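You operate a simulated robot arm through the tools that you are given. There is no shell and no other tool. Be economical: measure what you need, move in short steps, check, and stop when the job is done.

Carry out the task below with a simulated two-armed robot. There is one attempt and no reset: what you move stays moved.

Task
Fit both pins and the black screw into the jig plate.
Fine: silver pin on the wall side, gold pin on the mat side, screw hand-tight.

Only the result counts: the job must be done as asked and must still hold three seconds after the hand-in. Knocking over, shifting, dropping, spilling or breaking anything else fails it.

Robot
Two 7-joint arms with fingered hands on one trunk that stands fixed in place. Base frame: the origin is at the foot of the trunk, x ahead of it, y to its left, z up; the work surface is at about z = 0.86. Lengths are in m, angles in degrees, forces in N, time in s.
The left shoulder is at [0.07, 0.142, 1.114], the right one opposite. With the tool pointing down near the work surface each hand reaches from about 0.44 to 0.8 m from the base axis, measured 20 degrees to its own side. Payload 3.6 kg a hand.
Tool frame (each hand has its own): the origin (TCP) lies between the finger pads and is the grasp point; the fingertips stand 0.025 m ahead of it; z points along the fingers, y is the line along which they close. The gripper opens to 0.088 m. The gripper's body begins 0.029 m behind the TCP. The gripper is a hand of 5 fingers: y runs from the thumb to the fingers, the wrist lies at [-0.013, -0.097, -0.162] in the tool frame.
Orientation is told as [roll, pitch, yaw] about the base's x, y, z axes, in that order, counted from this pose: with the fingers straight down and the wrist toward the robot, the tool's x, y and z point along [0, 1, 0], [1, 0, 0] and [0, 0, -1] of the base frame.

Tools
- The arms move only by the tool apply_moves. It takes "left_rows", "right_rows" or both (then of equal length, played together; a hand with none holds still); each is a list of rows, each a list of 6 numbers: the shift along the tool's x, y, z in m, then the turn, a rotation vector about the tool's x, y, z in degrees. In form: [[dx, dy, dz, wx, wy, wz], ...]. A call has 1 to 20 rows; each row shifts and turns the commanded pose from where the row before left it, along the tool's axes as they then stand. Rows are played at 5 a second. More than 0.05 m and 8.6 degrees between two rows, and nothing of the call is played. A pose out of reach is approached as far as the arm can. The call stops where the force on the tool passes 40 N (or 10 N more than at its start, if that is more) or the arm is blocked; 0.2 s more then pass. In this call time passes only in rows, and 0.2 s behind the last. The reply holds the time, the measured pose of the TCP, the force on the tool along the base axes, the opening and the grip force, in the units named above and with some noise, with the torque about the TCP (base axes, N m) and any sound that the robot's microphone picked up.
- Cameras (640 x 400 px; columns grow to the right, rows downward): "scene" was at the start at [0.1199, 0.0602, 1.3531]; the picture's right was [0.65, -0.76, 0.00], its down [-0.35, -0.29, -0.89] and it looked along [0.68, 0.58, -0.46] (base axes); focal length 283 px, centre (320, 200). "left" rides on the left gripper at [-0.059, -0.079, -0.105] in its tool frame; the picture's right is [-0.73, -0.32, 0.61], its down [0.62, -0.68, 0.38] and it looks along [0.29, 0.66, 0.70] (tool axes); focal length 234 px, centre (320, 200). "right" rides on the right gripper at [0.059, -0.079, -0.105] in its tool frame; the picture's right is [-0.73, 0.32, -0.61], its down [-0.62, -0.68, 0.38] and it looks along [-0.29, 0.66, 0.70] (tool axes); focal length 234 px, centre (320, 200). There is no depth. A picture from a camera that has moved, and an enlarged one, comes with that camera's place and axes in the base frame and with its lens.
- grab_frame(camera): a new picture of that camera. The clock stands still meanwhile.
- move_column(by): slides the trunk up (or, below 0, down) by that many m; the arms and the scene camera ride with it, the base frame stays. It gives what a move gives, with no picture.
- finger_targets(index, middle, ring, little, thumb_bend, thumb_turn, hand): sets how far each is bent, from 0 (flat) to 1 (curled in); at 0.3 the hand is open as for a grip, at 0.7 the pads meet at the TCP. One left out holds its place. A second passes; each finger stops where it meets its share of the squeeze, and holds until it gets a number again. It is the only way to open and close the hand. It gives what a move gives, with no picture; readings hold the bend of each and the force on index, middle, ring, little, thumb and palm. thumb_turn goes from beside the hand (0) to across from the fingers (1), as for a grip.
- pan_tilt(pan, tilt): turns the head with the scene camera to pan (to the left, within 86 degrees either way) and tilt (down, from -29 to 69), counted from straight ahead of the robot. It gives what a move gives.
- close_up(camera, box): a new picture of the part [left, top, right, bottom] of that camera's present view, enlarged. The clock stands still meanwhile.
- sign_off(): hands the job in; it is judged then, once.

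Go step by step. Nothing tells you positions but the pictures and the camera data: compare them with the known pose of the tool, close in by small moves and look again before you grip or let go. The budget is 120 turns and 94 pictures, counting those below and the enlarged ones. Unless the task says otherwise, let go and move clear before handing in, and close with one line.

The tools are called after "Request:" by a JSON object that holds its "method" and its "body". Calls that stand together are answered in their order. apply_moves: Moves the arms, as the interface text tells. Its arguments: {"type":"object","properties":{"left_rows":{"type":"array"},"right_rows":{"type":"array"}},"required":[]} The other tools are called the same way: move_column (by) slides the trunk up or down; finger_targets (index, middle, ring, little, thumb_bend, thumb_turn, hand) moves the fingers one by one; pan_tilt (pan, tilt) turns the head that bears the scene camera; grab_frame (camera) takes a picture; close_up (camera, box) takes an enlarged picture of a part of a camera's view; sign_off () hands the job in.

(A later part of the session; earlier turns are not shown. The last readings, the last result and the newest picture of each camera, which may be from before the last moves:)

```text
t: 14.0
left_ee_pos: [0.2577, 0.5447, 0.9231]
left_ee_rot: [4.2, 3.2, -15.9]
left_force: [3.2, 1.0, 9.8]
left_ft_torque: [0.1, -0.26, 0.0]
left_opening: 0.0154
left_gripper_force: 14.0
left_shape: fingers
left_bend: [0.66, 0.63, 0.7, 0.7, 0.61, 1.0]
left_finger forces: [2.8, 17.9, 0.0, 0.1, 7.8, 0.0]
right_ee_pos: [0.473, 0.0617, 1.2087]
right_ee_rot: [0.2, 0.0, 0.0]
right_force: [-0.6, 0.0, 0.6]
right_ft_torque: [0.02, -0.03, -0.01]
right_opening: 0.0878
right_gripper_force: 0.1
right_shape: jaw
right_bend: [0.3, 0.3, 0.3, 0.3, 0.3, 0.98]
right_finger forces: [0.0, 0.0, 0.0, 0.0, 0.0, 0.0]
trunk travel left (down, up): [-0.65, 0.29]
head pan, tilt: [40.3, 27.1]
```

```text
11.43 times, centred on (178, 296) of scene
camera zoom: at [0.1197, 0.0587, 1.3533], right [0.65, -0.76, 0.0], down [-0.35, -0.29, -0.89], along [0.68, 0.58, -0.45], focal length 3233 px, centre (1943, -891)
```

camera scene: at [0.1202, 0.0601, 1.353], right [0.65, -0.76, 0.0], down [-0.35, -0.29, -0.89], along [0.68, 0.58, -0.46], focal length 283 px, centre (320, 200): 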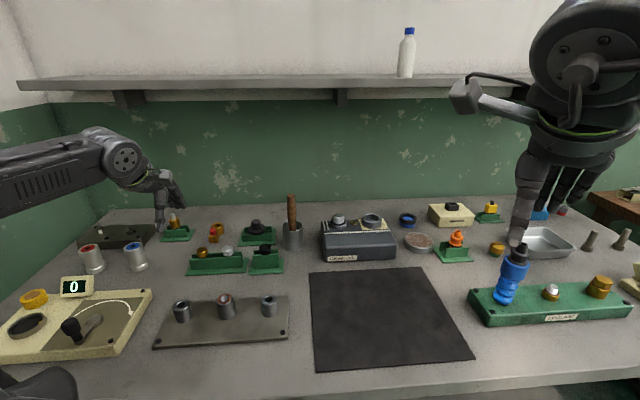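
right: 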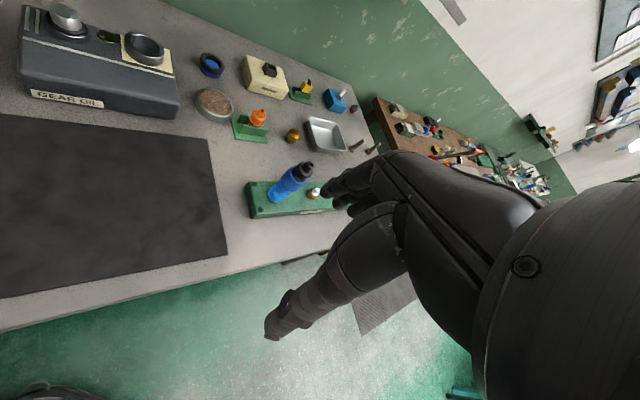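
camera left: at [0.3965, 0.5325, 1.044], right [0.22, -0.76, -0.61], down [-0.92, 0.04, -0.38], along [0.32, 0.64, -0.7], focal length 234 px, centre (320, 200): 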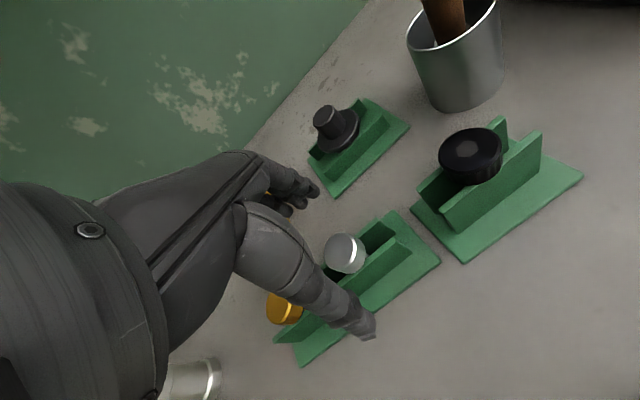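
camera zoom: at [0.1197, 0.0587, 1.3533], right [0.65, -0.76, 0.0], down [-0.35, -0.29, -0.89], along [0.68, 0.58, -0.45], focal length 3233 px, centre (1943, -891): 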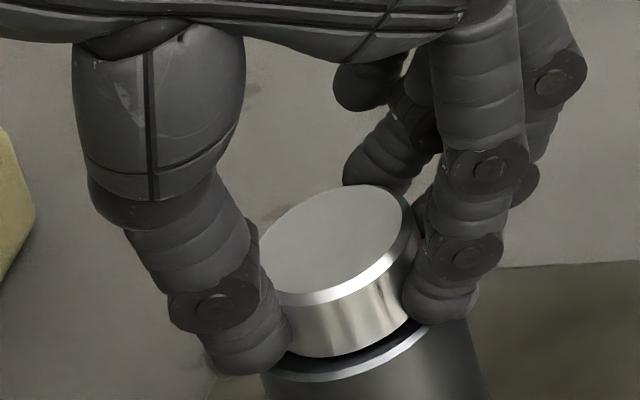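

Contact has started at about 10 N. I'll release, back off upward and see how the pin sits.

Request:
{"method": "finger_targets", "body": {"hand": "left", "index": 0.3, "middle": 0.3, "ring": 0.3, "little": 0.3, "thumb_bend": 0.3}}

Request:
{"method": "apply_moves", "body": {"left_rows": [[0.001, -0.001, -0.015, 0, 0, 0], [0.0015, -0.001, -0.02, 0, 0, 0], [0.0025, -0.002, -0.035, 0, 0, 0]]}}

Request:
{"method": "close_up", "body": {"camera": "scene", "box": [150, 278, 206, 313]}}

Request:
{"method": "grab_frame", "body": {"camera": "left"}}

```text
t: 15.0
left_ee_pos: [0.2572, 0.5439, 0.9228]
left_ee_rot: [4.1, 3.2, -15.9]
left_force: [0.5, 0.6, 0.5]
left_ft_torque: [0.02, -0.02, 0.01]
left_opening: 0.0844
left_gripper_force: 0.1
left_shape: fingers
left_bend: [0.3, 0.3, 0.3, 0.3, 0.3, 0.98]
left_finger forces: [0.1, 0.0, 0.0, 0.0, 0.1, 0.1]
right_ee_pos: [0.4727, 0.0626, 1.2101]
right_ee_rot: [0.0, 0.0, 0.0]
right_force: [0.6, 0.5, 0.1]
right_ft_torque: [0.01, 0.01, -0.02]
right_opening: 0.0878
right_gripper_force: 0.0
right_shape: jaw
right_bend: [0.3, 0.3, 0.3, 0.3, 0.3, 0.98]
right_finger forces: [0.0, 0.1, 0.1, 0.0, 0.1, 0.0]
trunk travel left (down, up): [-0.65, 0.29]
head pan, tilt: [40.3, 27.1]
```

```text
t: 15.8
left_ee_pos: [0.2556, 0.544, 0.9936]
left_ee_rot: [4.2, 3.3, -15.9]
left_force: [-0.7, -0.3, 0.2]
left_ft_torque: [-0.04, -0.04, -0.02]
left_opening: 0.0842
left_gripper_force: 0.0
left_shape: fingers
left_bend: [0.3, 0.3, 0.3, 0.3, 0.3, 0.98]
left_finger forces: [0.0, 0.1, 0.1, 0.1, 0.0, 0.0]
right_ee_pos: [0.472, 0.0621, 1.2084]
right_ee_rot: [-0.1, 0.0, 0.0]
right_force: [-0.1, -0.4, -0.1]
right_ft_torque: [0.0, 0.03, -0.04]
right_opening: 0.0877
right_gripper_force: 0.0
right_shape: jaw
right_bend: [0.3, 0.3, 0.3, 0.3, 0.3, 0.98]
right_finger forces: [0.0, 0.1, 0.0, 0.1, 0.0, 0.0]
trunk travel left (down, up): [-0.65, 0.29]
head pan, tilt: [40.3, 27.1]
```

```text
11.43 times, centred on (178, 296) of scene
camera zoom: at [0.1196, 0.0596, 1.3531], right [0.65, -0.76, 0.0], down [-0.35, -0.29, -0.89], along [0.68, 0.58, -0.45], focal length 3233 px, centre (1943, -891)
```

zoom: 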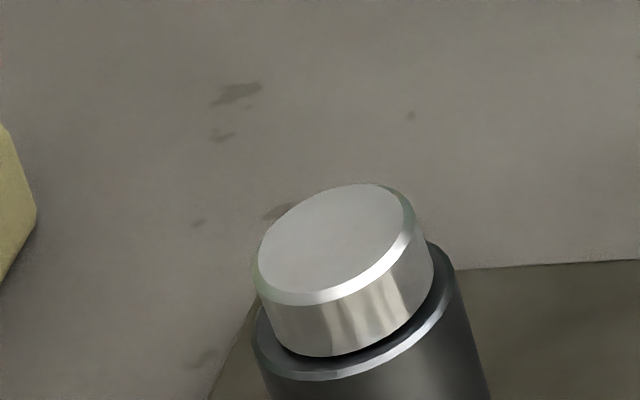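

```text
55 pictures are left
camera left: at [0.1676, 0.501, 1.099], right [-0.53, -0.56, -0.64], down [-0.49, 0.82, -0.3], along [0.69, 0.16, -0.71], focal length 234 px, centre (320, 200)
```

left: 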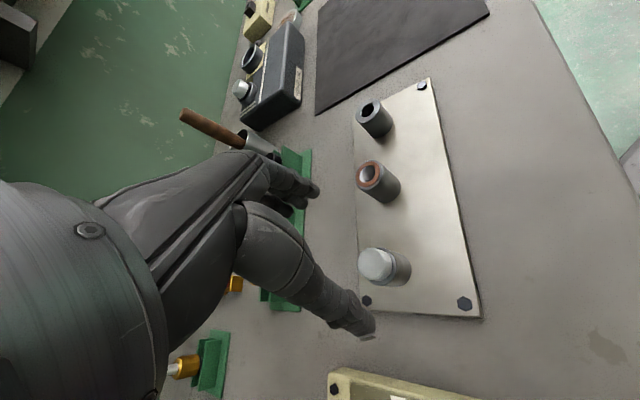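

The silver pin is in and standing, but I can't tell whether the dark collar is fully home. I'll level the hand, close the fingers and press the head from above to check.

Request:
{"method": "apply_moves", "body": {"left_rows": [[0, 0, 0, -3.3, -4.1, 0], [0.0111, -0.0012, 0, 0, 0, 0]]}}

Request:
{"method": "finger_targets", "body": {"hand": "left", "index": 0.7, "middle": 0.7, "ring": 0.7, "little": 0.7, "thumb_bend": 0.7}}

Request:
{"method": "apply_moves", "body": {"left_rows": [[0, 0, 0.025, 0, 0, 0], [0, 0, 0.023, 0, 0, 0]]}}

Request:
{"method": "close_up", "body": {"camera": "scene", "box": [150, 270, 214, 310]}}

```text
t: 16.4
left_ee_pos: [0.2594, 0.5547, 0.9921]
left_ee_rot: [0.0, 0.0, -15.9]
left_force: [-0.3, -1.1, 0.5]
left_ft_torque: [0.02, -0.02, 0.01]
left_opening: 0.0846
left_gripper_force: 0.0
left_shape: fingers
left_bend: [0.3, 0.3, 0.3, 0.3, 0.3, 0.98]
left_finger forces: [0.1, 0.0, 0.0, 0.1, 0.0, 0.0]
right_ee_pos: [0.4742, 0.0634, 1.2102]
right_ee_rot: [0.1, 0.0, 0.0]
right_force: [-1.2, -0.1, 0.2]
right_ft_torque: [0.03, -0.02, -0.01]
right_opening: 0.0877
right_gripper_force: 0.0
right_shape: jaw
right_bend: [0.3, 0.3, 0.3, 0.3, 0.3, 0.98]
right_finger forces: [0.0, 0.0, 0.0, 0.1, 0.0, 0.0]
trunk travel left (down, up): [-0.65, 0.29]
head pan, tilt: [40.3, 27.1]
```

```text
t: 17.4
left_ee_pos: [0.2586, 0.5548, 0.992]
left_ee_rot: [0.1, 0.0, -16.0]
left_force: [0.3, 0.0, -0.6]
left_ft_torque: [0.02, -0.01, 0.02]
left_opening: 0.0
left_gripper_force: 0.1
left_shape: fingers
left_bend: [0.7, 0.7, 0.7, 0.7, 0.7, 1.0]
left_finger forces: [0.1, 0.0, 0.0, 0.0, 0.0, 0.1]
right_ee_pos: [0.4737, 0.0624, 1.2089]
right_ee_rot: [0.0, 0.0, -0.1]
right_force: [1.0, 0.6, 0.0]
right_ft_torque: [0.0, 0.01, -0.02]
right_opening: 0.0875
right_gripper_force: 0.1
right_shape: jaw
right_bend: [0.3, 0.3, 0.3, 0.3, 0.3, 0.98]
right_finger forces: [0.1, 0.0, 0.0, 0.0, 0.0, 0.0]
trunk travel left (down, up): [-0.65, 0.29]
head pan, tilt: [40.3, 27.1]
```

```text
t: 18.0
left_ee_pos: [0.2595, 0.5555, 0.943]
left_ee_rot: [0.0, 0.0, -16.0]
left_force: [0.2, 1.2, 0.1]
left_ft_torque: [0.01, 0.0, 0.01]
left_opening: 0.0
left_gripper_force: 0.1
left_shape: fingers
left_bend: [0.7, 0.7, 0.7, 0.7, 0.7, 1.0]
left_finger forces: [0.1, 0.0, 0.0, 0.1, 0.1, 0.0]
right_ee_pos: [0.4747, 0.0628, 1.2089]
right_ee_rot: [0.0, 0.1, 0.0]
right_force: [0.7, -0.4, -0.5]
right_ft_torque: [-0.01, 0.04, -0.01]
right_opening: 0.0877
right_gripper_force: 0.0
right_shape: jaw
right_bend: [0.3, 0.3, 0.3, 0.3, 0.3, 0.98]
right_finger forces: [0.1, 0.1, 0.0, 0.0, 0.0, 0.1]
trunk travel left (down, up): [-0.65, 0.29]
head pan, tilt: [40.3, 27.1]
```

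```text
10.00 times, centred on (182, 290) of scene
camera zoom: at [0.12, 0.0605, 1.353], right [0.65, -0.76, 0.0], down [-0.35, -0.29, -0.89], along [0.68, 0.58, -0.46], focal length 2829 px, centre (1700, -700)
```

zoom: 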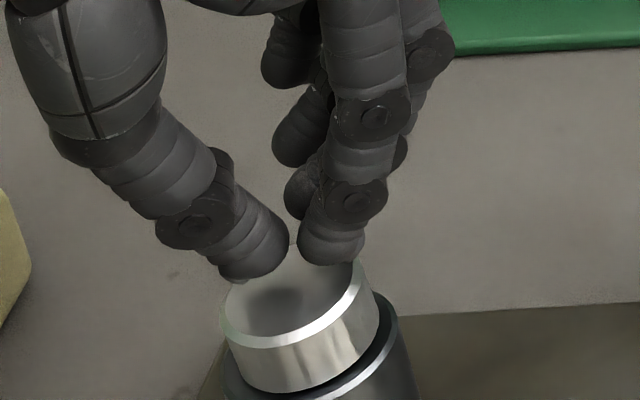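

The closed fingertips are just above the head. I'll press in small steps.

Request:
{"method": "apply_moves", "body": {"left_rows": [[0, 0, 0.003, 0, 0, 0], [0, 0, 0.002, 0, 0, 0], [0, 0, 0.002, 0, 0, 0], [0, 0, 0.002, 0, 0, 0]]}}

```text
t: 19.0
left_ee_pos: [0.2604, 0.5522, 0.9391]
left_ee_rot: [0.3, -0.3, -15.9]
left_force: [1.5, 0.9, 27.2]
left_ft_torque: [-0.06, -0.02, 0.04]
left_opening: 0.0001
left_gripper_force: 13.8
left_shape: fingers
left_bend: [0.7, 0.71, 0.7, 0.7, 0.7, 1.0]
left_finger forces: [12.2, 3.4, 0.0, 0.1, 11.7, 0.0]
right_ee_pos: [0.4709, 0.0599, 1.2101]
right_ee_rot: [0.2, -0.1, 0.0]
right_force: [-0.6, 0.2, -0.1]
right_ft_torque: [-0.01, 0.02, 0.0]
right_opening: 0.0878
right_gripper_force: 0.1
right_shape: jaw
right_bend: [0.3, 0.3, 0.3, 0.3, 0.3, 0.98]
right_finger forces: [0.0, 0.0, 0.1, 0.1, 0.0, 0.0]
trunk travel left (down, up): [-0.65, 0.29]
head pan, tilt: [40.3, 27.1]
```

The head took 27 N without sinking, with its top at about z = 0.914. I'll lift off and check the seat.

Request:
{"method": "apply_moves", "body": {"left_rows": [[0, 0, -0.02, 0, 0, 0], [0, 0, -0.03, 0, 0, 0], [0, 0, -0.035, 0, 0, 0]]}}

Request:
{"method": "close_up", "body": {"camera": "scene", "box": [150, 278, 206, 313]}}

```text
t: 19.8
left_ee_pos: [0.2618, 0.5554, 1.0184]
left_ee_rot: [0.1, 0.1, -16.1]
left_force: [0.3, 0.2, 1.5]
left_ft_torque: [0.02, -0.01, -0.03]
left_opening: 0.0005
left_gripper_force: 0.1
left_shape: fingers
left_bend: [0.7, 0.7, 0.7, 0.7, 0.7, 1.0]
left_finger forces: [0.1, 0.0, 0.1, 0.1, 0.0, 0.0]
right_ee_pos: [0.473, 0.0628, 1.2088]
right_ee_rot: [-0.1, 0.0, 0.0]
right_force: [0.1, 0.0, -0.6]
right_ft_torque: [0.01, 0.0, 0.0]
right_opening: 0.0877
right_gripper_force: 0.1
right_shape: jaw
right_bend: [0.3, 0.3, 0.3, 0.3, 0.3, 0.98]
right_finger forces: [0.0, 0.0, 0.1, 0.0, 0.0, 0.0]
trunk travel left (down, up): [-0.65, 0.29]
head pan, tilt: [40.3, 27.1]
```

```text
11.43 times, centred on (178, 296) of scene
camera zoom: at [0.1201, 0.0604, 1.353], right [0.65, -0.76, 0.0], down [-0.35, -0.29, -0.89], along [0.68, 0.58, -0.46], focal length 3233 px, centre (1943, -891)
```

zoom: 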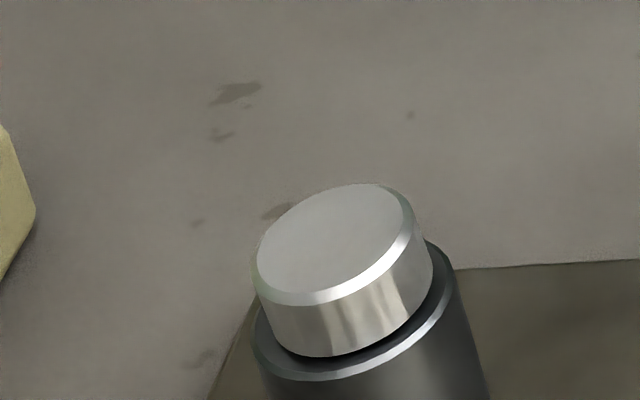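

Nothing moved, so the silver pin is seated on its black spacer. Next is gold, which I take to be near (0.3725, 0.667). I'll open the hand and move above it at the same yaw.

Request:
{"method": "finger_targets", "body": {"hand": "left", "index": 0.3, "middle": 0.3, "ring": 0.3, "little": 0.3, "thumb_bend": 0.3}}

Request:
{"method": "apply_moves", "body": {"left_rows": [[0.035, 0.0187, 0.0125, 0, 0, 0], [0.035, 0.0187, 0.0125, 0, 0, 0], [0.035, 0.0187, 0.0125, 0, 0, 0], [0.035, 0.0187, 0.0125, 0, 0, 0], [0, 0, 0.02, 0, 0, 0]]}}

Request:
{"method": "close_up", "body": {"camera": "scene", "box": [170, 225, 250, 275]}}

Request:
{"method": "close_up", "body": {"camera": "left", "box": [240, 160, 432, 280]}}

```text
t: 20.8
left_ee_pos: [0.261, 0.5557, 1.0197]
left_ee_rot: [-0.1, 0.0, -15.9]
left_force: [0.1, -0.4, -0.6]
left_ft_torque: [-0.04, -0.01, 0.0]
left_opening: 0.0845
left_gripper_force: 0.1
left_shape: fingers
left_bend: [0.3, 0.3, 0.3, 0.3, 0.3, 0.98]
left_finger forces: [0.0, 0.1, 0.0, 0.0, 0.0, 0.1]
right_ee_pos: [0.4734, 0.0627, 1.2068]
right_ee_rot: [0.2, -0.1, 0.0]
right_force: [-0.2, 1.1, 0.0]
right_ft_torque: [-0.03, -0.02, 0.01]
right_opening: 0.0877
right_gripper_force: 0.0
right_shape: jaw
right_bend: [0.3, 0.3, 0.3, 0.3, 0.3, 0.98]
right_finger forces: [0.0, 0.0, 0.1, 0.0, 0.0, 0.0]
trunk travel left (down, up): [-0.65, 0.29]
head pan, tilt: [40.3, 27.1]
```

```text
t: 22.0
left_ee_pos: [0.3693, 0.6678, 0.952]
left_ee_rot: [-0.2, 0.0, -16.0]
left_force: [-1.0, -0.3, 0.2]
left_ft_torque: [0.03, -0.04, 0.02]
left_opening: 0.0845
left_gripper_force: 0.1
left_shape: fingers
left_bend: [0.3, 0.3, 0.3, 0.3, 0.3, 0.98]
left_finger forces: [0.0, 0.1, 0.0, 0.0, 0.0, 0.1]
right_ee_pos: [0.4726, 0.062, 1.2095]
right_ee_rot: [0.0, 0.1, -0.1]
right_force: [0.3, -0.3, -0.4]
right_ft_torque: [0.0, -0.02, 0.0]
right_opening: 0.0878
right_gripper_force: 0.1
right_shape: jaw
right_bend: [0.3, 0.3, 0.3, 0.3, 0.3, 0.98]
right_finger forces: [0.0, 0.0, 0.0, 0.0, 0.1, 0.0]
trunk travel left (down, up): [-0.65, 0.29]
head pan, tilt: [40.3, 27.1]
```

```text
8.00 times, centred on (210, 250) of scene
camera zoom: at [0.1188, 0.0599, 1.3532], right [0.65, -0.76, 0.0], down [-0.35, -0.29, -0.89], along [0.68, 0.58, -0.45], focal length 2263 px, centre (1200, -200)
```

zoom: 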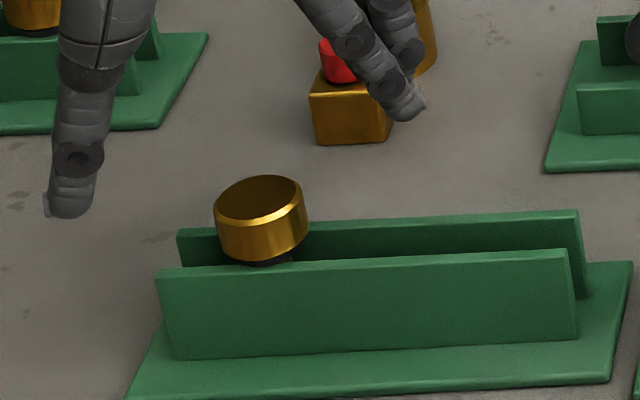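

```text
3.33 times, centred on (336, 220) of left
camera zoom: at [0.2776, 0.6355, 1.0573], right [-0.51, -0.61, -0.61], down [-0.48, 0.79, -0.38], along [0.71, 0.1, -0.7], focal length 781 px, centre (267, 133)
```

zoom: 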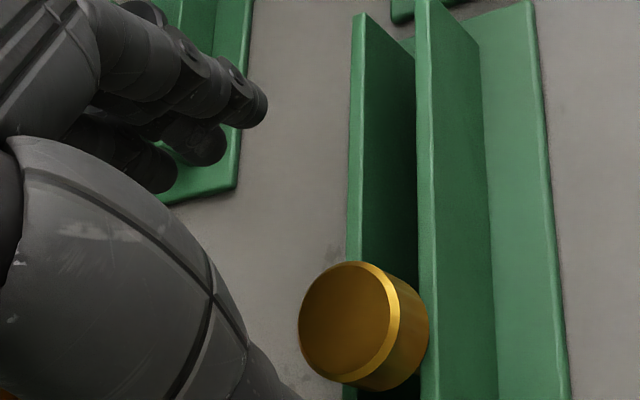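

The views put the gold head at about (0.370, 0.670), a small shift from the current TCP. I'll correct and lower to just above grip height.

Request:
{"method": "apply_moves", "body": {"left_rows": [[0.003, 0, 0.012, 0, 0, 0], [0, 0, 0.014, 0, 0, 0]]}}

Request:
{"method": "close_up", "body": {"camera": "scene", "box": [170, 225, 250, 275]}}

Request:
{"method": "close_up", "body": {"camera": "left", "box": [240, 160, 432, 280]}}

```text
t: 22.6
left_ee_pos: [0.3712, 0.6733, 0.9241]
left_ee_rot: [-0.1, 0.0, -16.0]
left_force: [0.4, 0.4, 0.0]
left_ft_torque: [0.0, 0.02, -0.01]
left_opening: 0.0844
left_gripper_force: 0.1
left_shape: fingers
left_bend: [0.3, 0.3, 0.3, 0.3, 0.3, 0.98]
left_finger forces: [0.1, 0.0, 0.0, 0.1, 0.1, 0.1]
right_ee_pos: [0.4733, 0.0634, 1.2095]
right_ee_rot: [-0.1, 0.0, 0.0]
right_force: [0.0, -0.2, -0.1]
right_ft_torque: [0.03, -0.03, -0.01]
right_opening: 0.0876
right_gripper_force: 0.0
right_shape: jaw
right_bend: [0.3, 0.3, 0.3, 0.3, 0.3, 0.98]
right_finger forces: [0.0, 0.1, 0.1, 0.1, 0.0, 0.0]
trunk travel left (down, up): [-0.65, 0.29]
head pan, tilt: [40.3, 27.1]
```

```text
8.00 times, centred on (210, 250) of scene
camera zoom: at [0.1197, 0.0602, 1.3531], right [0.65, -0.76, 0.0], down [-0.35, -0.29, -0.89], along [0.68, 0.58, -0.45], focal length 2263 px, centre (1200, -200)
```

zoom: 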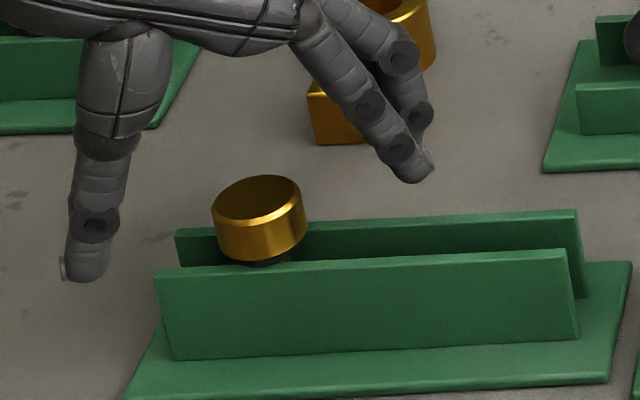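

```text
3.33 times, centred on (336, 220) of left
camera zoom: at [0.2787, 0.6385, 1.0307], right [-0.51, -0.61, -0.61], down [-0.48, 0.79, -0.38], along [0.71, 0.1, -0.7], focal length 781 px, centre (267, 133)
```

zoom: 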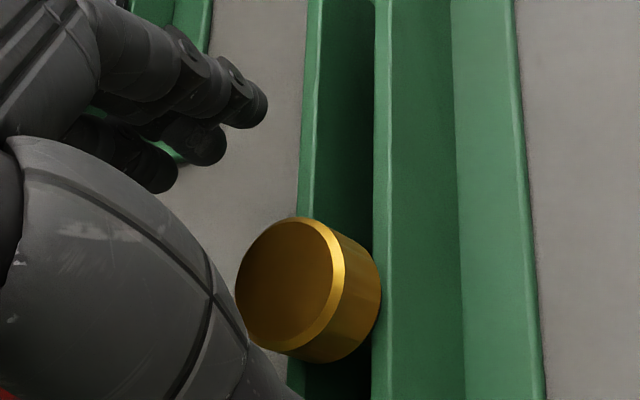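

The head is centred to within about 2–3 mm, slightly toward the thumb. I'll correct, drop 2.5 mm and close.

Request:
{"method": "apply_moves", "body": {"left_rows": [[0, -0.002, 0.0025, 0, 0, 0]]}}

Request:
{"method": "finger_targets", "body": {"hand": "left", "index": 0.7, "middle": 0.7, "ring": 0.7, "little": 0.7, "thumb_bend": 0.7}}

Request:
{"method": "close_up", "body": {"camera": "scene", "box": [170, 225, 250, 275]}}

```text
t: 23.0
left_ee_pos: [0.37, 0.6731, 0.9218]
left_ee_rot: [0.0, 0.0, -15.9]
left_force: [0.2, 0.4, 0.7]
left_ft_torque: [0.0, 0.0, 0.01]
left_opening: 0.0844
left_gripper_force: 0.0
left_shape: fingers
left_bend: [0.3, 0.3, 0.3, 0.3, 0.3, 0.98]
left_finger forces: [0.0, 0.1, 0.0, 0.1, 0.1, 0.0]
right_ee_pos: [0.4727, 0.0632, 1.209]
right_ee_rot: [0.0, 0.0, 0.0]
right_force: [0.1, -0.5, 0.5]
right_ft_torque: [0.01, 0.0, 0.0]
right_opening: 0.0877
right_gripper_force: 0.1
right_shape: jaw
right_bend: [0.3, 0.3, 0.3, 0.3, 0.3, 0.98]
right_finger forces: [0.0, 0.1, 0.0, 0.1, 0.0, 0.1]
trunk travel left (down, up): [-0.65, 0.29]
head pan, tilt: [40.3, 27.1]
```

```text
t: 24.0
left_ee_pos: [0.3698, 0.6732, 0.9236]
left_ee_rot: [0.0, -0.1, -16.0]
left_force: [0.8, 0.8, -0.4]
left_ft_torque: [0.03, -0.02, 0.03]
left_opening: 0.0187
left_gripper_force: 8.2
left_shape: fingers
left_bend: [0.62, 0.64, 0.7, 0.7, 0.6, 1.0]
left_finger forces: [4.0, 4.5, 0.0, 0.0, 7.5, 0.0]
right_ee_pos: [0.4737, 0.0625, 1.2087]
right_ee_rot: [0.0, -0.1, 0.0]
right_force: [0.1, 1.0, -0.4]
right_ft_torque: [-0.04, -0.01, 0.03]
right_opening: 0.0875
right_gripper_force: 0.1
right_shape: jaw
right_bend: [0.3, 0.3, 0.3, 0.3, 0.3, 0.98]
right_finger forces: [0.0, 0.0, 0.0, 0.1, 0.0, 0.0]
trunk travel left (down, up): [-0.65, 0.29]
head pan, tilt: [40.3, 27.1]
```

```text
8.00 times, centred on (210, 250) of scene
camera zoom: at [0.1201, 0.0603, 1.353], right [0.65, -0.76, 0.0], down [-0.35, -0.29, -0.89], along [0.68, 0.58, -0.46], focal length 2263 px, centre (1200, -200)
```

zoom: 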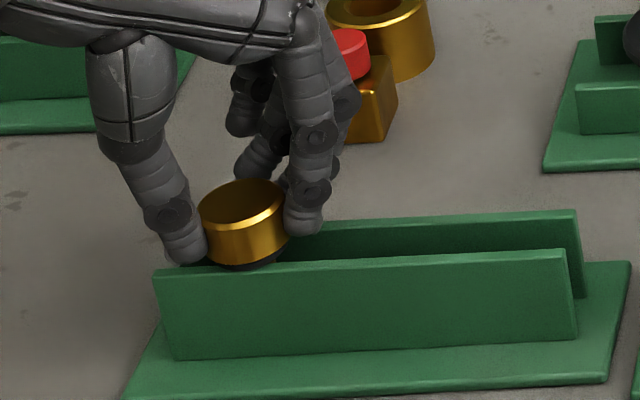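

This grip is balanced: index 4.0 N, middle 4.5 N, thumb 7.5 N. I'll lift straight up, carry the pin over the mat-side bushing and look.

Request:
{"method": "apply_moves", "body": {"left_rows": [[0, 0, -0.005, 0, 0, 0], [0, 0, -0.015, 0, 0, 0], [0, 0, -0.03, 0, 0, 0], [0, 0, -0.045, 0, 0, 0], [-0.0396, 0.0134, 0, 0, 0, 0], [-0.0396, 0.0134, 0, 0, 0, 0], [-0.0396, 0.0134, 0, 0, 0, 0], [-0.0396, 0.0134, 0, 0, 0, 0], [-0.0396, 0.0134, 0, 0, 0, 0], [-0.0396, 0.0134, 0, 0, 0, 0], [0, 0, 0.02, 0, 0, 0]]}}

Request:
{"method": "close_up", "body": {"camera": "scene", "box": [226, 250, 306, 300]}}

Request:
{"method": "close_up", "body": {"camera": "left", "box": [280, 200, 408, 280]}}

```text
t: 26.4
left_ee_pos: [0.3809, 0.4222, 0.9982]
left_ee_rot: [-0.1, 0.0, -16.0]
left_force: [0.0, 1.2, -1.1]
left_ft_torque: [-0.01, -0.04, 0.01]
left_opening: 0.0184
left_gripper_force: 7.2
left_shape: fingers
left_bend: [0.63, 0.65, 0.7, 0.7, 0.6, 1.0]
left_finger forces: [3.9, 4.0, 0.0, 0.0, 7.6, 0.1]
right_ee_pos: [0.4727, 0.0633, 1.2093]
right_ee_rot: [-0.1, 0.0, 0.0]
right_force: [0.2, 1.1, -0.1]
right_ft_torque: [0.0, -0.02, 0.01]
right_opening: 0.0878
right_gripper_force: 0.0
right_shape: jaw
right_bend: [0.3, 0.3, 0.3, 0.3, 0.3, 0.98]
right_finger forces: [0.1, 0.1, 0.0, 0.0, 0.0, 0.0]
trunk travel left (down, up): [-0.65, 0.29]
head pan, tilt: [40.3, 27.1]
```

```text
8.00 times, centred on (266, 275) of scene
camera zoom: at [0.12, 0.0611, 1.353], right [0.65, -0.76, 0.0], down [-0.35, -0.3, -0.89], along [0.68, 0.58, -0.46], focal length 2263 px, centre (752, -400)
```

zoom: 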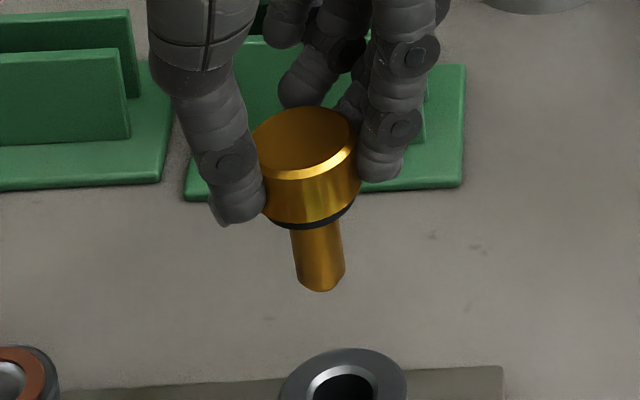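

```text
5.00 times, centred on (344, 240) of left
camera zoom: at [0.2874, 0.388, 1.1042], right [-0.51, -0.61, -0.61], down [-0.48, 0.79, -0.38], along [0.71, 0.1, -0.7], focal length 1171 px, centre (200, 0)
```

zoom: 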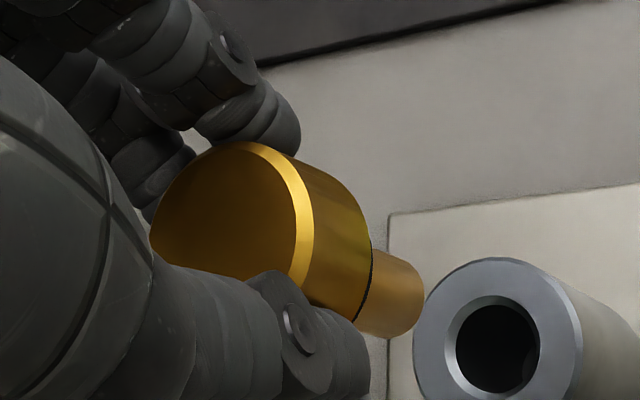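

The gold pin hangs practically vertical, with its tip at (0.380, 0.424, 0.940) and the mat-side bore at (0.384, 0.426, 0.894). I'll shift about 4 mm and lower to just above the bore.

Request:
{"method": "apply_moves", "body": {"left_rows": [[0.003, 0.0032, 0, 0, 0, 0], [0, 0, 0.018, 0, 0, 0], [0, 0, 0.018, 0, 0, 0]]}}

Request:
{"method": "close_up", "body": {"camera": "scene", "box": [242, 275, 298, 310]}}

Request:
{"method": "close_up", "body": {"camera": "left", "box": [280, 210, 376, 270]}}

```text
t: 27.2
left_ee_pos: [0.3842, 0.4225, 0.9626]
left_ee_rot: [0.0, 0.0, -16.0]
left_force: [0.5, 0.0, 0.1]
left_ft_torque: [0.01, 0.04, 0.01]
left_opening: 0.0183
left_gripper_force: 7.4
left_shape: fingers
left_bend: [0.63, 0.65, 0.7, 0.7, 0.6, 1.0]
left_finger forces: [3.8, 4.0, 0.1, 0.1, 7.5, 0.1]
right_ee_pos: [0.4737, 0.0625, 1.2097]
right_ee_rot: [0.0, 0.0, 0.0]
right_force: [0.7, 0.0, -0.1]
right_ft_torque: [0.0, -0.02, -0.02]
right_opening: 0.0878
right_gripper_force: 0.0
right_shape: jaw
right_bend: [0.3, 0.3, 0.3, 0.3, 0.3, 0.98]
right_finger forces: [0.1, 0.0, 0.0, 0.0, 0.0, 0.1]
trunk travel left (down, up): [-0.65, 0.29]
head pan, tilt: [40.3, 27.1]
```

```text
11.43 times, centred on (270, 292) of scene
camera zoom: at [0.1202, 0.0603, 1.353], right [0.65, -0.76, 0.0], down [-0.35, -0.29, -0.89], along [0.68, 0.58, -0.46], focal length 3233 px, centre (891, -857)
```

zoom: 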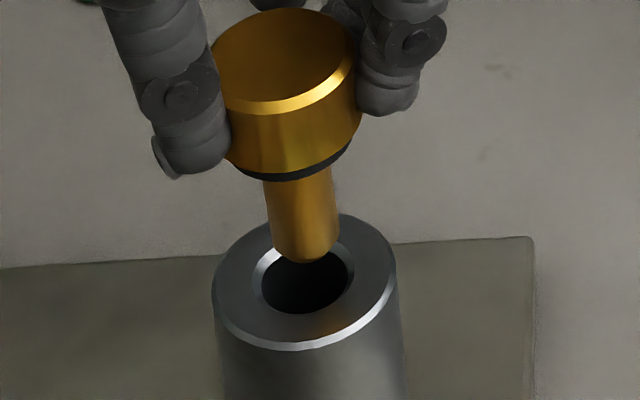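

```text
6.67 times, centred on (328, 240) of left
camera zoom: at [0.292, 0.3889, 1.0682], right [-0.51, -0.61, -0.61], down [-0.48, 0.79, -0.38], along [0.71, 0.1, -0.7], focal length 1561 px, centre (267, -67)
```

zoom: 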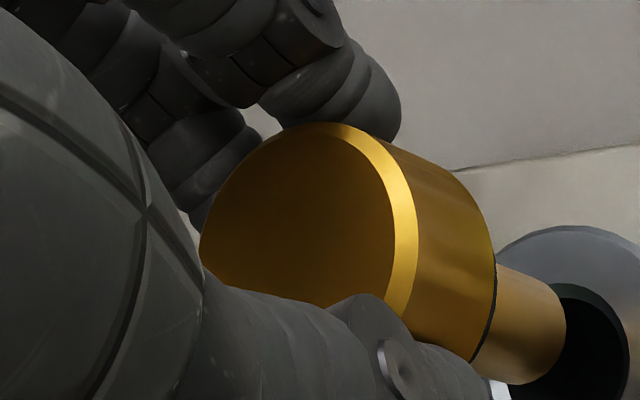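

The tip is about 1.3 mm right of the bore centre in the scene view, and the left view agrees. I'll shift 2 mm along tool +x and lower gently.

Request:
{"method": "apply_moves", "body": {"left_rows": [[0.002, 0, 0, 0, 0, 0], [0, 0, 0.006, 0, 0, 0], [0, 0, 0.006, 0, 0, 0], [0, 0, 0.004, 0, 0, 0]]}}

Request:
{"method": "close_up", "body": {"camera": "scene", "box": [242, 275, 298, 310]}}

```text
t: 28.2
left_ee_pos: [0.3844, 0.4255, 0.9458]
left_ee_rot: [0.0, -0.1, -16.0]
left_force: [-0.2, 0.3, -0.1]
left_ft_torque: [0.0, -0.01, 0.0]
left_opening: 0.0184
left_gripper_force: 8.0
left_shape: fingers
left_bend: [0.63, 0.65, 0.7, 0.7, 0.6, 1.0]
left_finger forces: [4.0, 4.0, 0.0, 0.0, 7.6, 0.0]
right_ee_pos: [0.4739, 0.0635, 1.2088]
right_ee_rot: [0.1, 0.0, 0.0]
right_force: [0.2, 0.2, 0.5]
right_ft_torque: [0.01, -0.03, -0.03]
right_opening: 0.0879
right_gripper_force: 0.1
right_shape: jaw
right_bend: [0.3, 0.3, 0.3, 0.3, 0.3, 0.98]
right_finger forces: [0.0, 0.0, 0.0, 0.0, 0.1, 0.0]
trunk travel left (down, up): [-0.65, 0.29]
head pan, tilt: [40.3, 27.1]
```

```text
11.43 times, centred on (270, 292) of scene
camera zoom: at [0.1201, 0.0603, 1.353], right [0.65, -0.76, 0.0], down [-0.35, -0.29, -0.89], along [0.68, 0.58, -0.46], focal length 3233 px, centre (891, -857)
```

zoom: 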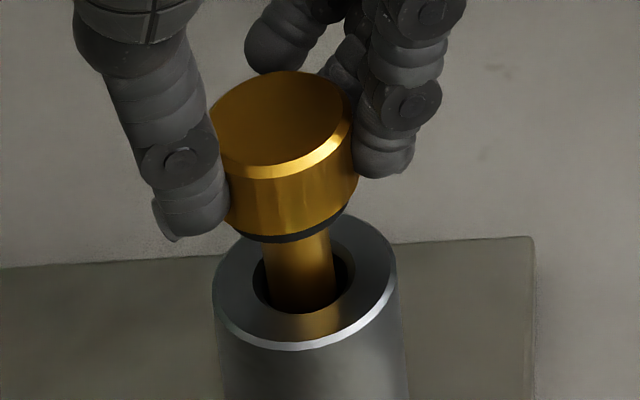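

It's inside the bore and centred. I'll continue down to just short of the seat, then ease in.

Request:
{"method": "apply_moves", "body": {"left_rows": [[0, 0, 0.005, 0, 0, 0], [0, 0, 0.005, 0, 0, 0], [0, 0, 0.005, 0, 0, 0], [0, 0, 0.003, 0, 0, 0], [0, 0, 0.0015, 0, 0, 0]]}}

Request:
{"method": "close_up", "body": {"camera": "scene", "box": [242, 275, 298, 310]}}

```text
t: 29.4
left_ee_pos: [0.3836, 0.4257, 0.926]
left_ee_rot: [0.0, -0.1, -15.9]
left_force: [0.5, -0.5, -0.9]
left_ft_torque: [-0.06, -0.01, 0.02]
left_opening: 0.0183
left_gripper_force: 7.8
left_shape: fingers
left_bend: [0.63, 0.65, 0.7, 0.7, 0.6, 1.0]
left_finger forces: [4.4, 4.0, 0.1, 0.1, 7.7, 0.0]
right_ee_pos: [0.4735, 0.0632, 1.2088]
right_ee_rot: [0.0, 0.0, 0.0]
right_force: [0.6, -0.1, 0.4]
right_ft_torque: [0.01, 0.03, -0.01]
right_opening: 0.0877
right_gripper_force: 0.1
right_shape: jaw
right_bend: [0.3, 0.3, 0.3, 0.3, 0.3, 0.98]
right_finger forces: [0.1, 0.0, 0.1, 0.0, 0.0, 0.0]
trunk travel left (down, up): [-0.65, 0.29]
head pan, tilt: [40.3, 27.1]
```

```text
11.43 times, centred on (270, 292) of scene
camera zoom: at [0.1199, 0.0601, 1.353], right [0.65, -0.76, 0.0], down [-0.35, -0.29, -0.89], along [0.68, 0.58, -0.46], focal length 3233 px, centre (891, -857)
```

zoom: 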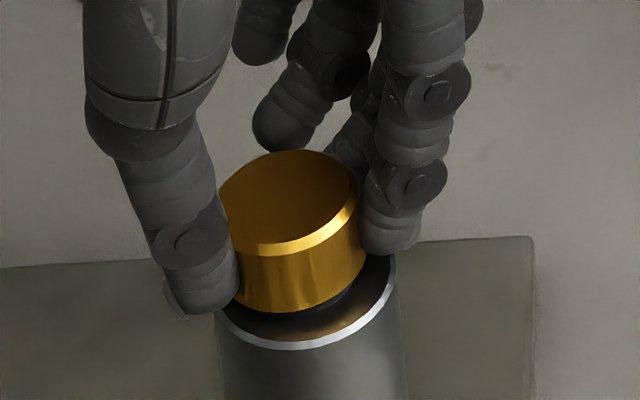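

Around 3 mm remain with no contact yet. I'll ease in further.

Request:
{"method": "apply_moves", "body": {"left_rows": [[0, 0, 0.0015, 0, 0, 0], [0, 0, 0.001, 0, 0, 0], [0, 0, 0.001, 0, 0, 0]]}}

```text
t: 30.2
left_ee_pos: [0.3846, 0.4257, 0.9241]
left_ee_rot: [0.1, -0.2, -16.0]
left_force: [1.0, -0.1, 9.5]
left_ft_torque: [0.01, -0.03, 0.0]
left_opening: 0.0181
left_gripper_force: 9.6
left_shape: fingers
left_bend: [0.63, 0.65, 0.7, 0.7, 0.6, 1.0]
left_finger forces: [4.9, 5.9, 0.1, 0.0, 8.1, 0.0]
right_ee_pos: [0.4729, 0.0614, 1.21]
right_ee_rot: [0.1, -0.1, 0.0]
right_force: [-0.6, -0.4, 0.0]
right_ft_torque: [0.02, 0.01, -0.05]
right_opening: 0.0876
right_gripper_force: 0.0
right_shape: jaw
right_bend: [0.3, 0.3, 0.3, 0.3, 0.3, 0.98]
right_finger forces: [0.0, 0.1, 0.0, 0.0, 0.1, 0.1]
trunk travel left (down, up): [-0.65, 0.29]
head pan, tilt: [40.3, 27.1]
```

It has made contact at about 10 N. I'll release, rise, close the hand and press the head to confirm the seat.

Request:
{"method": "finger_targets", "body": {"hand": "left", "index": 0.3, "middle": 0.3, "ring": 0.3, "little": 0.3, "thumb_bend": 0.3}}

Request:
{"method": "apply_moves", "body": {"left_rows": [[0, 0, -0.02, 0, 0, 0], [0, 0, -0.03, 0, 0, 0]]}}

Request:
{"method": "finger_targets", "body": {"hand": "left", "index": 0.7, "middle": 0.7, "ring": 0.7, "little": 0.7, "thumb_bend": 0.7}}

Request:
{"method": "close_up", "body": {"camera": "scene", "box": [242, 275, 298, 310]}}

```text
t: 31.2
left_ee_pos: [0.3854, 0.4264, 0.9229]
left_ee_rot: [0.0, 0.0, -15.9]
left_force: [0.0, 0.1, -0.6]
left_ft_torque: [-0.01, 0.02, -0.01]
left_opening: 0.0841
left_gripper_force: 0.1
left_shape: fingers
left_bend: [0.3, 0.3, 0.3, 0.3, 0.3, 0.98]
left_finger forces: [0.0, 0.0, 0.0, 0.0, 0.0, 0.0]
right_ee_pos: [0.4723, 0.0627, 1.2099]
right_ee_rot: [0.0, -0.1, 0.0]
right_force: [0.1, 1.1, -0.3]
right_ft_torque: [0.02, -0.02, 0.0]
right_opening: 0.0876
right_gripper_force: 0.0
right_shape: jaw
right_bend: [0.3, 0.3, 0.3, 0.3, 0.3, 0.98]
right_finger forces: [0.0, 0.0, 0.0, 0.0, 0.1, 0.0]
trunk travel left (down, up): [-0.65, 0.29]
head pan, tilt: [40.3, 27.1]
```

```text
t: 31.8
left_ee_pos: [0.3859, 0.4239, 0.9741]
left_ee_rot: [-0.1, 0.1, -16.0]
left_force: [-0.2, -0.1, -0.1]
left_ft_torque: [-0.01, -0.03, -0.02]
left_opening: 0.0845
left_gripper_force: 0.0
left_shape: fingers
left_bend: [0.3, 0.3, 0.3, 0.3, 0.3, 0.98]
left_finger forces: [0.0, 0.0, 0.0, 0.1, 0.1, 0.1]
right_ee_pos: [0.4725, 0.0628, 1.2093]
right_ee_rot: [-0.1, 0.0, 0.0]
right_force: [-0.4, 1.5, -0.6]
right_ft_torque: [0.03, -0.01, 0.0]
right_opening: 0.0878
right_gripper_force: 0.1
right_shape: jaw
right_bend: [0.3, 0.3, 0.3, 0.3, 0.3, 0.98]
right_finger forces: [0.1, 0.0, 0.0, 0.0, 0.0, 0.0]
trunk travel left (down, up): [-0.65, 0.29]
head pan, tilt: [40.3, 27.1]
```

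```text
t: 32.8
left_ee_pos: [0.3858, 0.4241, 0.974]
left_ee_rot: [0.1, 0.0, -16.0]
left_force: [-0.5, 0.4, -0.5]
left_ft_torque: [0.04, -0.02, 0.02]
left_opening: 0.0
left_gripper_force: 0.0
left_shape: fingers
left_bend: [0.7, 0.7, 0.7, 0.7, 0.7, 1.0]
left_finger forces: [0.1, 0.0, 0.1, 0.0, 0.0, 0.0]
right_ee_pos: [0.4727, 0.0615, 1.2105]
right_ee_rot: [0.0, 0.0, -0.1]
right_force: [-0.4, 0.2, 0.4]
right_ft_torque: [0.01, 0.02, -0.01]
right_opening: 0.0879
right_gripper_force: 0.1
right_shape: jaw
right_bend: [0.3, 0.3, 0.3, 0.3, 0.3, 0.98]
right_finger forces: [0.0, 0.1, 0.1, 0.0, 0.0, 0.0]
trunk travel left (down, up): [-0.65, 0.29]
head pan, tilt: [40.3, 27.1]
```

```text
11.43 times, centred on (270, 292) of scene
camera zoom: at [0.1198, 0.0601, 1.3531], right [0.65, -0.76, 0.0], down [-0.35, -0.29, -0.89], along [0.68, 0.58, -0.46], focal length 3233 px, centre (891, -857)
```

zoom: 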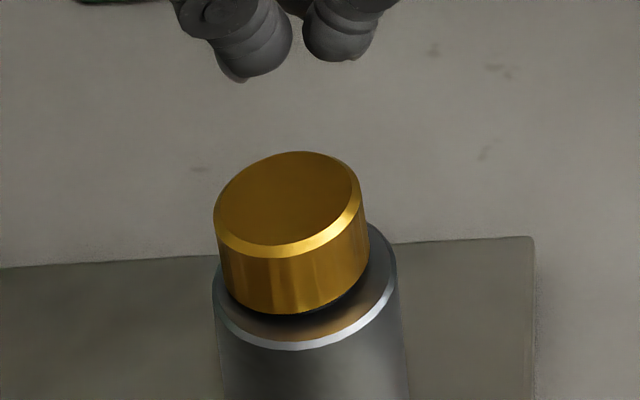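

The gold pin stands upright on its bushing. I'll press the head to confirm.

Request:
{"method": "apply_moves", "body": {"left_rows": [[-0.001, -0.001, 0.015, 0, 0, 0], [0, 0, 0.015, 0, 0, 0], [0, 0, 0.003, 0, 0, 0], [0, 0, 0.002, 0, 0, 0], [0, 0, 0.002, 0, 0, 0], [0, 0, 0.002, 0, 0, 0]]}}

Request:
{"method": "apply_moves", "body": {"left_rows": [[0, 0, -0.03, 0, 0, 0], [0, 0, -0.04, 0, 0, 0]]}}

Request:
{"method": "close_up", "body": {"camera": "scene", "box": [242, 275, 298, 310]}}

```text
t: 34.4
left_ee_pos: [0.3843, 0.4259, 0.9385]
left_ee_rot: [0.4, -0.9, -15.9]
left_force: [-0.7, -1.1, 21.3]
left_ft_torque: [-0.09, 0.11, 0.05]
left_opening: 0.0
left_gripper_force: 10.7
left_shape: fingers
left_bend: [0.7, 0.7, 0.7, 0.7, 0.7, 1.0]
left_finger forces: [10.0, 0.1, 0.0, 0.1, 11.1, 0.0]
right_ee_pos: [0.4714, 0.062, 1.21]
right_ee_rot: [0.2, -0.1, 0.0]
right_force: [-0.1, 0.5, -1.0]
right_ft_torque: [0.01, -0.01, -0.01]
right_opening: 0.0877
right_gripper_force: 0.1
right_shape: jaw
right_bend: [0.3, 0.3, 0.3, 0.3, 0.3, 0.98]
right_finger forces: [0.0, 0.0, 0.1, 0.1, 0.0, 0.1]
trunk travel left (down, up): [-0.65, 0.29]
head pan, tilt: [40.3, 27.1]
stopped in row 6 (left hand): the force on the tool passed its limit (the readings are from after the stop); the commanded pose is now the measured one
```

```text
t: 35.0
left_ee_pos: [0.383, 0.4266, 1.0079]
left_ee_rot: [0.3, -0.5, -16.0]
left_force: [0.8, 0.2, -0.1]
left_ft_torque: [-0.01, -0.01, 0.0]
left_opening: 0.0002
left_gripper_force: 0.1
left_shape: fingers
left_bend: [0.7, 0.7, 0.7, 0.7, 0.7, 1.0]
left_finger forces: [0.1, 0.0, 0.1, 0.1, 0.1, 0.1]
right_ee_pos: [0.4717, 0.0628, 1.2089]
right_ee_rot: [0.0, -0.1, 0.0]
right_force: [-0.7, -0.4, 0.0]
right_ft_torque: [0.0, -0.03, 0.07]
right_opening: 0.0876
right_gripper_force: 0.1
right_shape: jaw
right_bend: [0.3, 0.3, 0.3, 0.3, 0.3, 0.98]
right_finger forces: [0.0, 0.1, 0.1, 0.0, 0.0, 0.0]
trunk travel left (down, up): [-0.65, 0.29]
head pan, tilt: [40.3, 27.1]
```

```text
11.43 times, centred on (270, 292) of scene
camera zoom: at [0.1186, 0.0591, 1.3531], right [0.65, -0.76, 0.0], down [-0.35, -0.29, -0.89], along [0.68, 0.58, -0.45], focal length 3233 px, centre (891, -857)
```

zoom: 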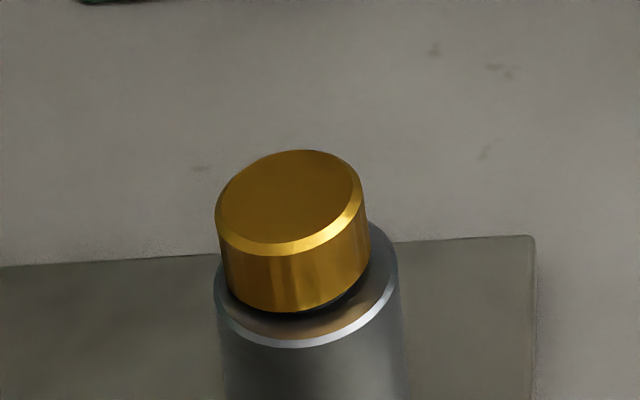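

Both pins withstood firm presses with their tops at z ≈ 0.914, so they're home. The screw is next, near (0.4826, 0.553). I'll move above it and yaw to about 32° so there's room to turn clockwise afterwards.

Request:
{"method": "finger_targets", "body": {"hand": "left", "index": 0.3, "middle": 0.3, "ring": 0.3, "little": 0.3, "thumb_bend": 0.3}}

Request:
{"method": "apply_moves", "body": {"left_rows": [[0.0373, 0.0152, 0, 0, 0, 0], [0.0373, 0.0152, 0, 0, 0, 0], [0.0373, 0.0152, 0, 0, 0, 0], [0.0373, 0.0152, 0, 0, 0, 0], [0, 0, 0, 0, 0, -8], [0, 0, 0, 0, 0, -8], [0, 0, 0, 0, 0, -8], [0, 0, 0, 0, 0, -8], [0, 0, 0, 0, 0, -8], [0, 0, 0, 0, 0, -8], [0, 0, 0.03, 0, 0, 0], [0, 0, 0.03, 0, 0, 0]]}}

Request:
{"method": "close_up", "body": {"camera": "scene", "box": [226, 220, 306, 270]}}

Request:
{"method": "close_up", "body": {"camera": "left", "box": [240, 160, 432, 280]}}

```text
t: 36.0
left_ee_pos: [0.3845, 0.4261, 1.0077]
left_ee_rot: [0.2, -0.5, -15.9]
left_force: [-0.5, -0.4, -0.4]
left_ft_torque: [0.0, 0.01, 0.0]
left_opening: 0.0847
left_gripper_force: 0.2
left_shape: fingers
left_bend: [0.3, 0.3, 0.3, 0.3, 0.3, 0.98]
left_finger forces: [0.0, 0.0, 0.0, 0.0, 0.1, 0.1]
right_ee_pos: [0.4732, 0.0617, 1.2089]
right_ee_rot: [0.1, 0.1, -0.1]
right_force: [-0.4, -0.4, -0.5]
right_ft_torque: [0.03, 0.02, 0.01]
right_opening: 0.0876
right_gripper_force: 0.1
right_shape: jaw
right_bend: [0.3, 0.3, 0.3, 0.3, 0.3, 0.98]
right_finger forces: [0.1, 0.0, 0.1, 0.0, 0.1, 0.0]
trunk travel left (down, up): [-0.65, 0.29]
head pan, tilt: [40.3, 27.1]
```

```text
t: 38.5
left_ee_pos: [0.4852, 0.5551, 0.9444]
left_ee_rot: [-0.1, -0.4, 32.1]
left_force: [0.4, 1.0, -0.2]
left_ft_torque: [0.02, -0.02, -0.02]
left_opening: 0.0847
left_gripper_force: 0.0
left_shape: fingers
left_bend: [0.3, 0.3, 0.3, 0.3, 0.3, 0.98]
left_finger forces: [0.1, 0.0, 0.1, 0.1, 0.1, 0.1]
right_ee_pos: [0.4731, 0.0624, 1.2095]
right_ee_rot: [0.0, 0.1, 0.1]
right_force: [-1.0, 1.0, 0.1]
right_ft_torque: [0.02, 0.0, -0.03]
right_opening: 0.0877
right_gripper_force: 0.1
right_shape: jaw
right_bend: [0.3, 0.3, 0.3, 0.3, 0.3, 0.98]
right_finger forces: [0.0, 0.0, 0.0, 0.0, 0.1, 0.1]
trunk travel left (down, up): [-0.65, 0.29]
head pan, tilt: [40.3, 27.1]
```

```text
8.00 times, centred on (266, 245) of scene
camera zoom: at [0.1205, 0.0606, 1.353], right [0.65, -0.76, 0.0], down [-0.35, -0.29, -0.89], along [0.68, 0.58, -0.46], focal length 2263 px, centre (752, -160)
```

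zoom: 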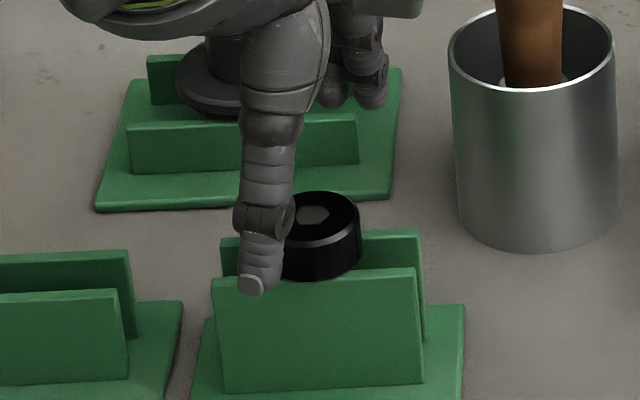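

```text
3.33 times, centred on (336, 220) of left
camera zoom: at [0.4486, 0.4649, 1.05], right [0.12, -0.79, -0.61], down [-0.91, 0.17, -0.39], along [0.41, 0.6, -0.69], focal length 781 px, centre (267, 133)
```

zoom: 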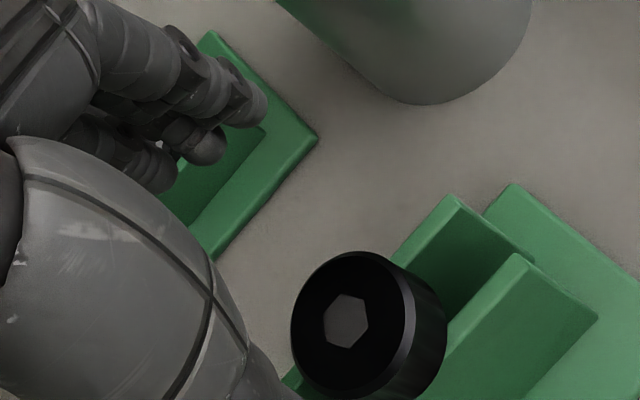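

The screw lies about 5 mm thumb-ward of the TCP. Its walls are higher, around z = 0.899, so I'll stop a bit higher. I'll also curl ring and little out of the way of the knob rack behind before lowering.

Request:
{"method": "finger_targets", "body": {"hand": "left", "ring": 0.8, "little": 0.8}}

Request:
{"method": "apply_moves", "body": {"left_rows": [[0, -0.005, 0.006, 0, 0, 0], [0, 0, 0.008, 0, 0, 0], [0, 0, 0.005, 0, 0, 0]]}}

Request:
{"method": "close_up", "body": {"camera": "left", "box": [240, 160, 432, 280]}}

Request:
{"method": "close_up", "body": {"camera": "scene", "box": [226, 220, 306, 270]}}

```text
t: 39.5
left_ee_pos: [0.4856, 0.5557, 0.9442]
left_ee_rot: [-0.1, -0.5, 32.2]
left_force: [-1.5, 0.3, -0.9]
left_ft_torque: [0.02, 0.03, 0.04]
left_opening: 0.0845
left_gripper_force: 0.1
left_shape: fingers
left_bend: [0.3, 0.3, 0.8, 0.8, 0.3, 0.98]
left_finger forces: [0.1, 0.0, 0.0, 0.0, 0.1, 0.0]
right_ee_pos: [0.4741, 0.0626, 1.2091]
right_ee_rot: [0.0, 0.0, 0.0]
right_force: [-0.2, 0.2, -0.2]
right_ft_torque: [0.01, 0.02, 0.01]
right_opening: 0.0875
right_gripper_force: 0.0
right_shape: jaw
right_bend: [0.3, 0.3, 0.3, 0.3, 0.3, 0.98]
right_finger forces: [0.1, 0.1, 0.0, 0.1, 0.1, 0.1]
trunk travel left (down, up): [-0.65, 0.29]
head pan, tilt: [40.3, 27.1]
```

```text
t: 40.4
left_ee_pos: [0.4804, 0.5522, 0.9277]
left_ee_rot: [-0.2, -0.5, 32.0]
left_force: [-1.2, 0.0, 0.7]
left_ft_torque: [0.0, -0.01, 0.06]
left_opening: 0.0848
left_gripper_force: 0.0
left_shape: fingers
left_bend: [0.3, 0.3, 0.8, 0.8, 0.3, 0.98]
left_finger forces: [0.0, 0.0, 0.1, 0.0, 0.1, 0.0]
right_ee_pos: [0.4738, 0.0627, 1.2095]
right_ee_rot: [0.1, -0.1, 0.0]
right_force: [-0.1, 0.3, 0.6]
right_ft_torque: [-0.01, 0.0, 0.01]
right_opening: 0.0877
right_gripper_force: 0.1
right_shape: jaw
right_bend: [0.3, 0.3, 0.3, 0.3, 0.3, 0.98]
right_finger forces: [0.1, 0.0, 0.0, 0.0, 0.0, 0.0]
trunk travel left (down, up): [-0.65, 0.29]
head pan, tilt: [40.3, 27.1]
```

```text
3.33 times, centred on (336, 220) of left
camera zoom: at [0.4437, 0.4607, 1.0326], right [0.12, -0.79, -0.61], down [-0.91, 0.17, -0.39], along [0.41, 0.6, -0.69], focal length 781 px, centre (267, 133)
```

zoom: 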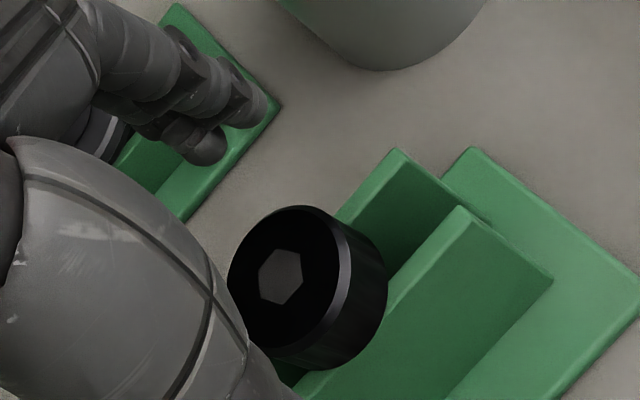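

```text
8.00 times, centred on (266, 245) of scene
camera zoom: at [0.1199, 0.0602, 1.3531], right [0.65, -0.76, 0.0], down [-0.35, -0.29, -0.89], along [0.68, 0.58, -0.46], focal length 2263 px, centre (752, -160)
```

zoom: 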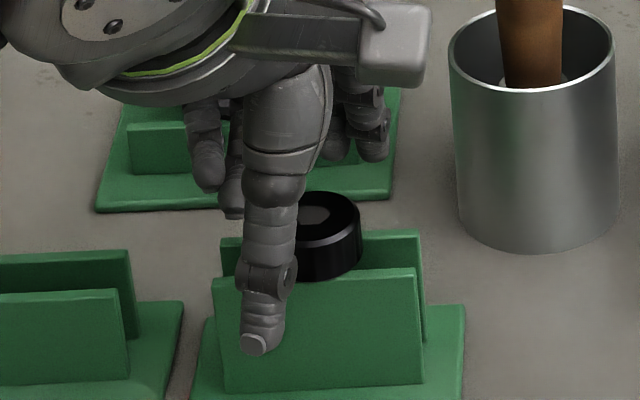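

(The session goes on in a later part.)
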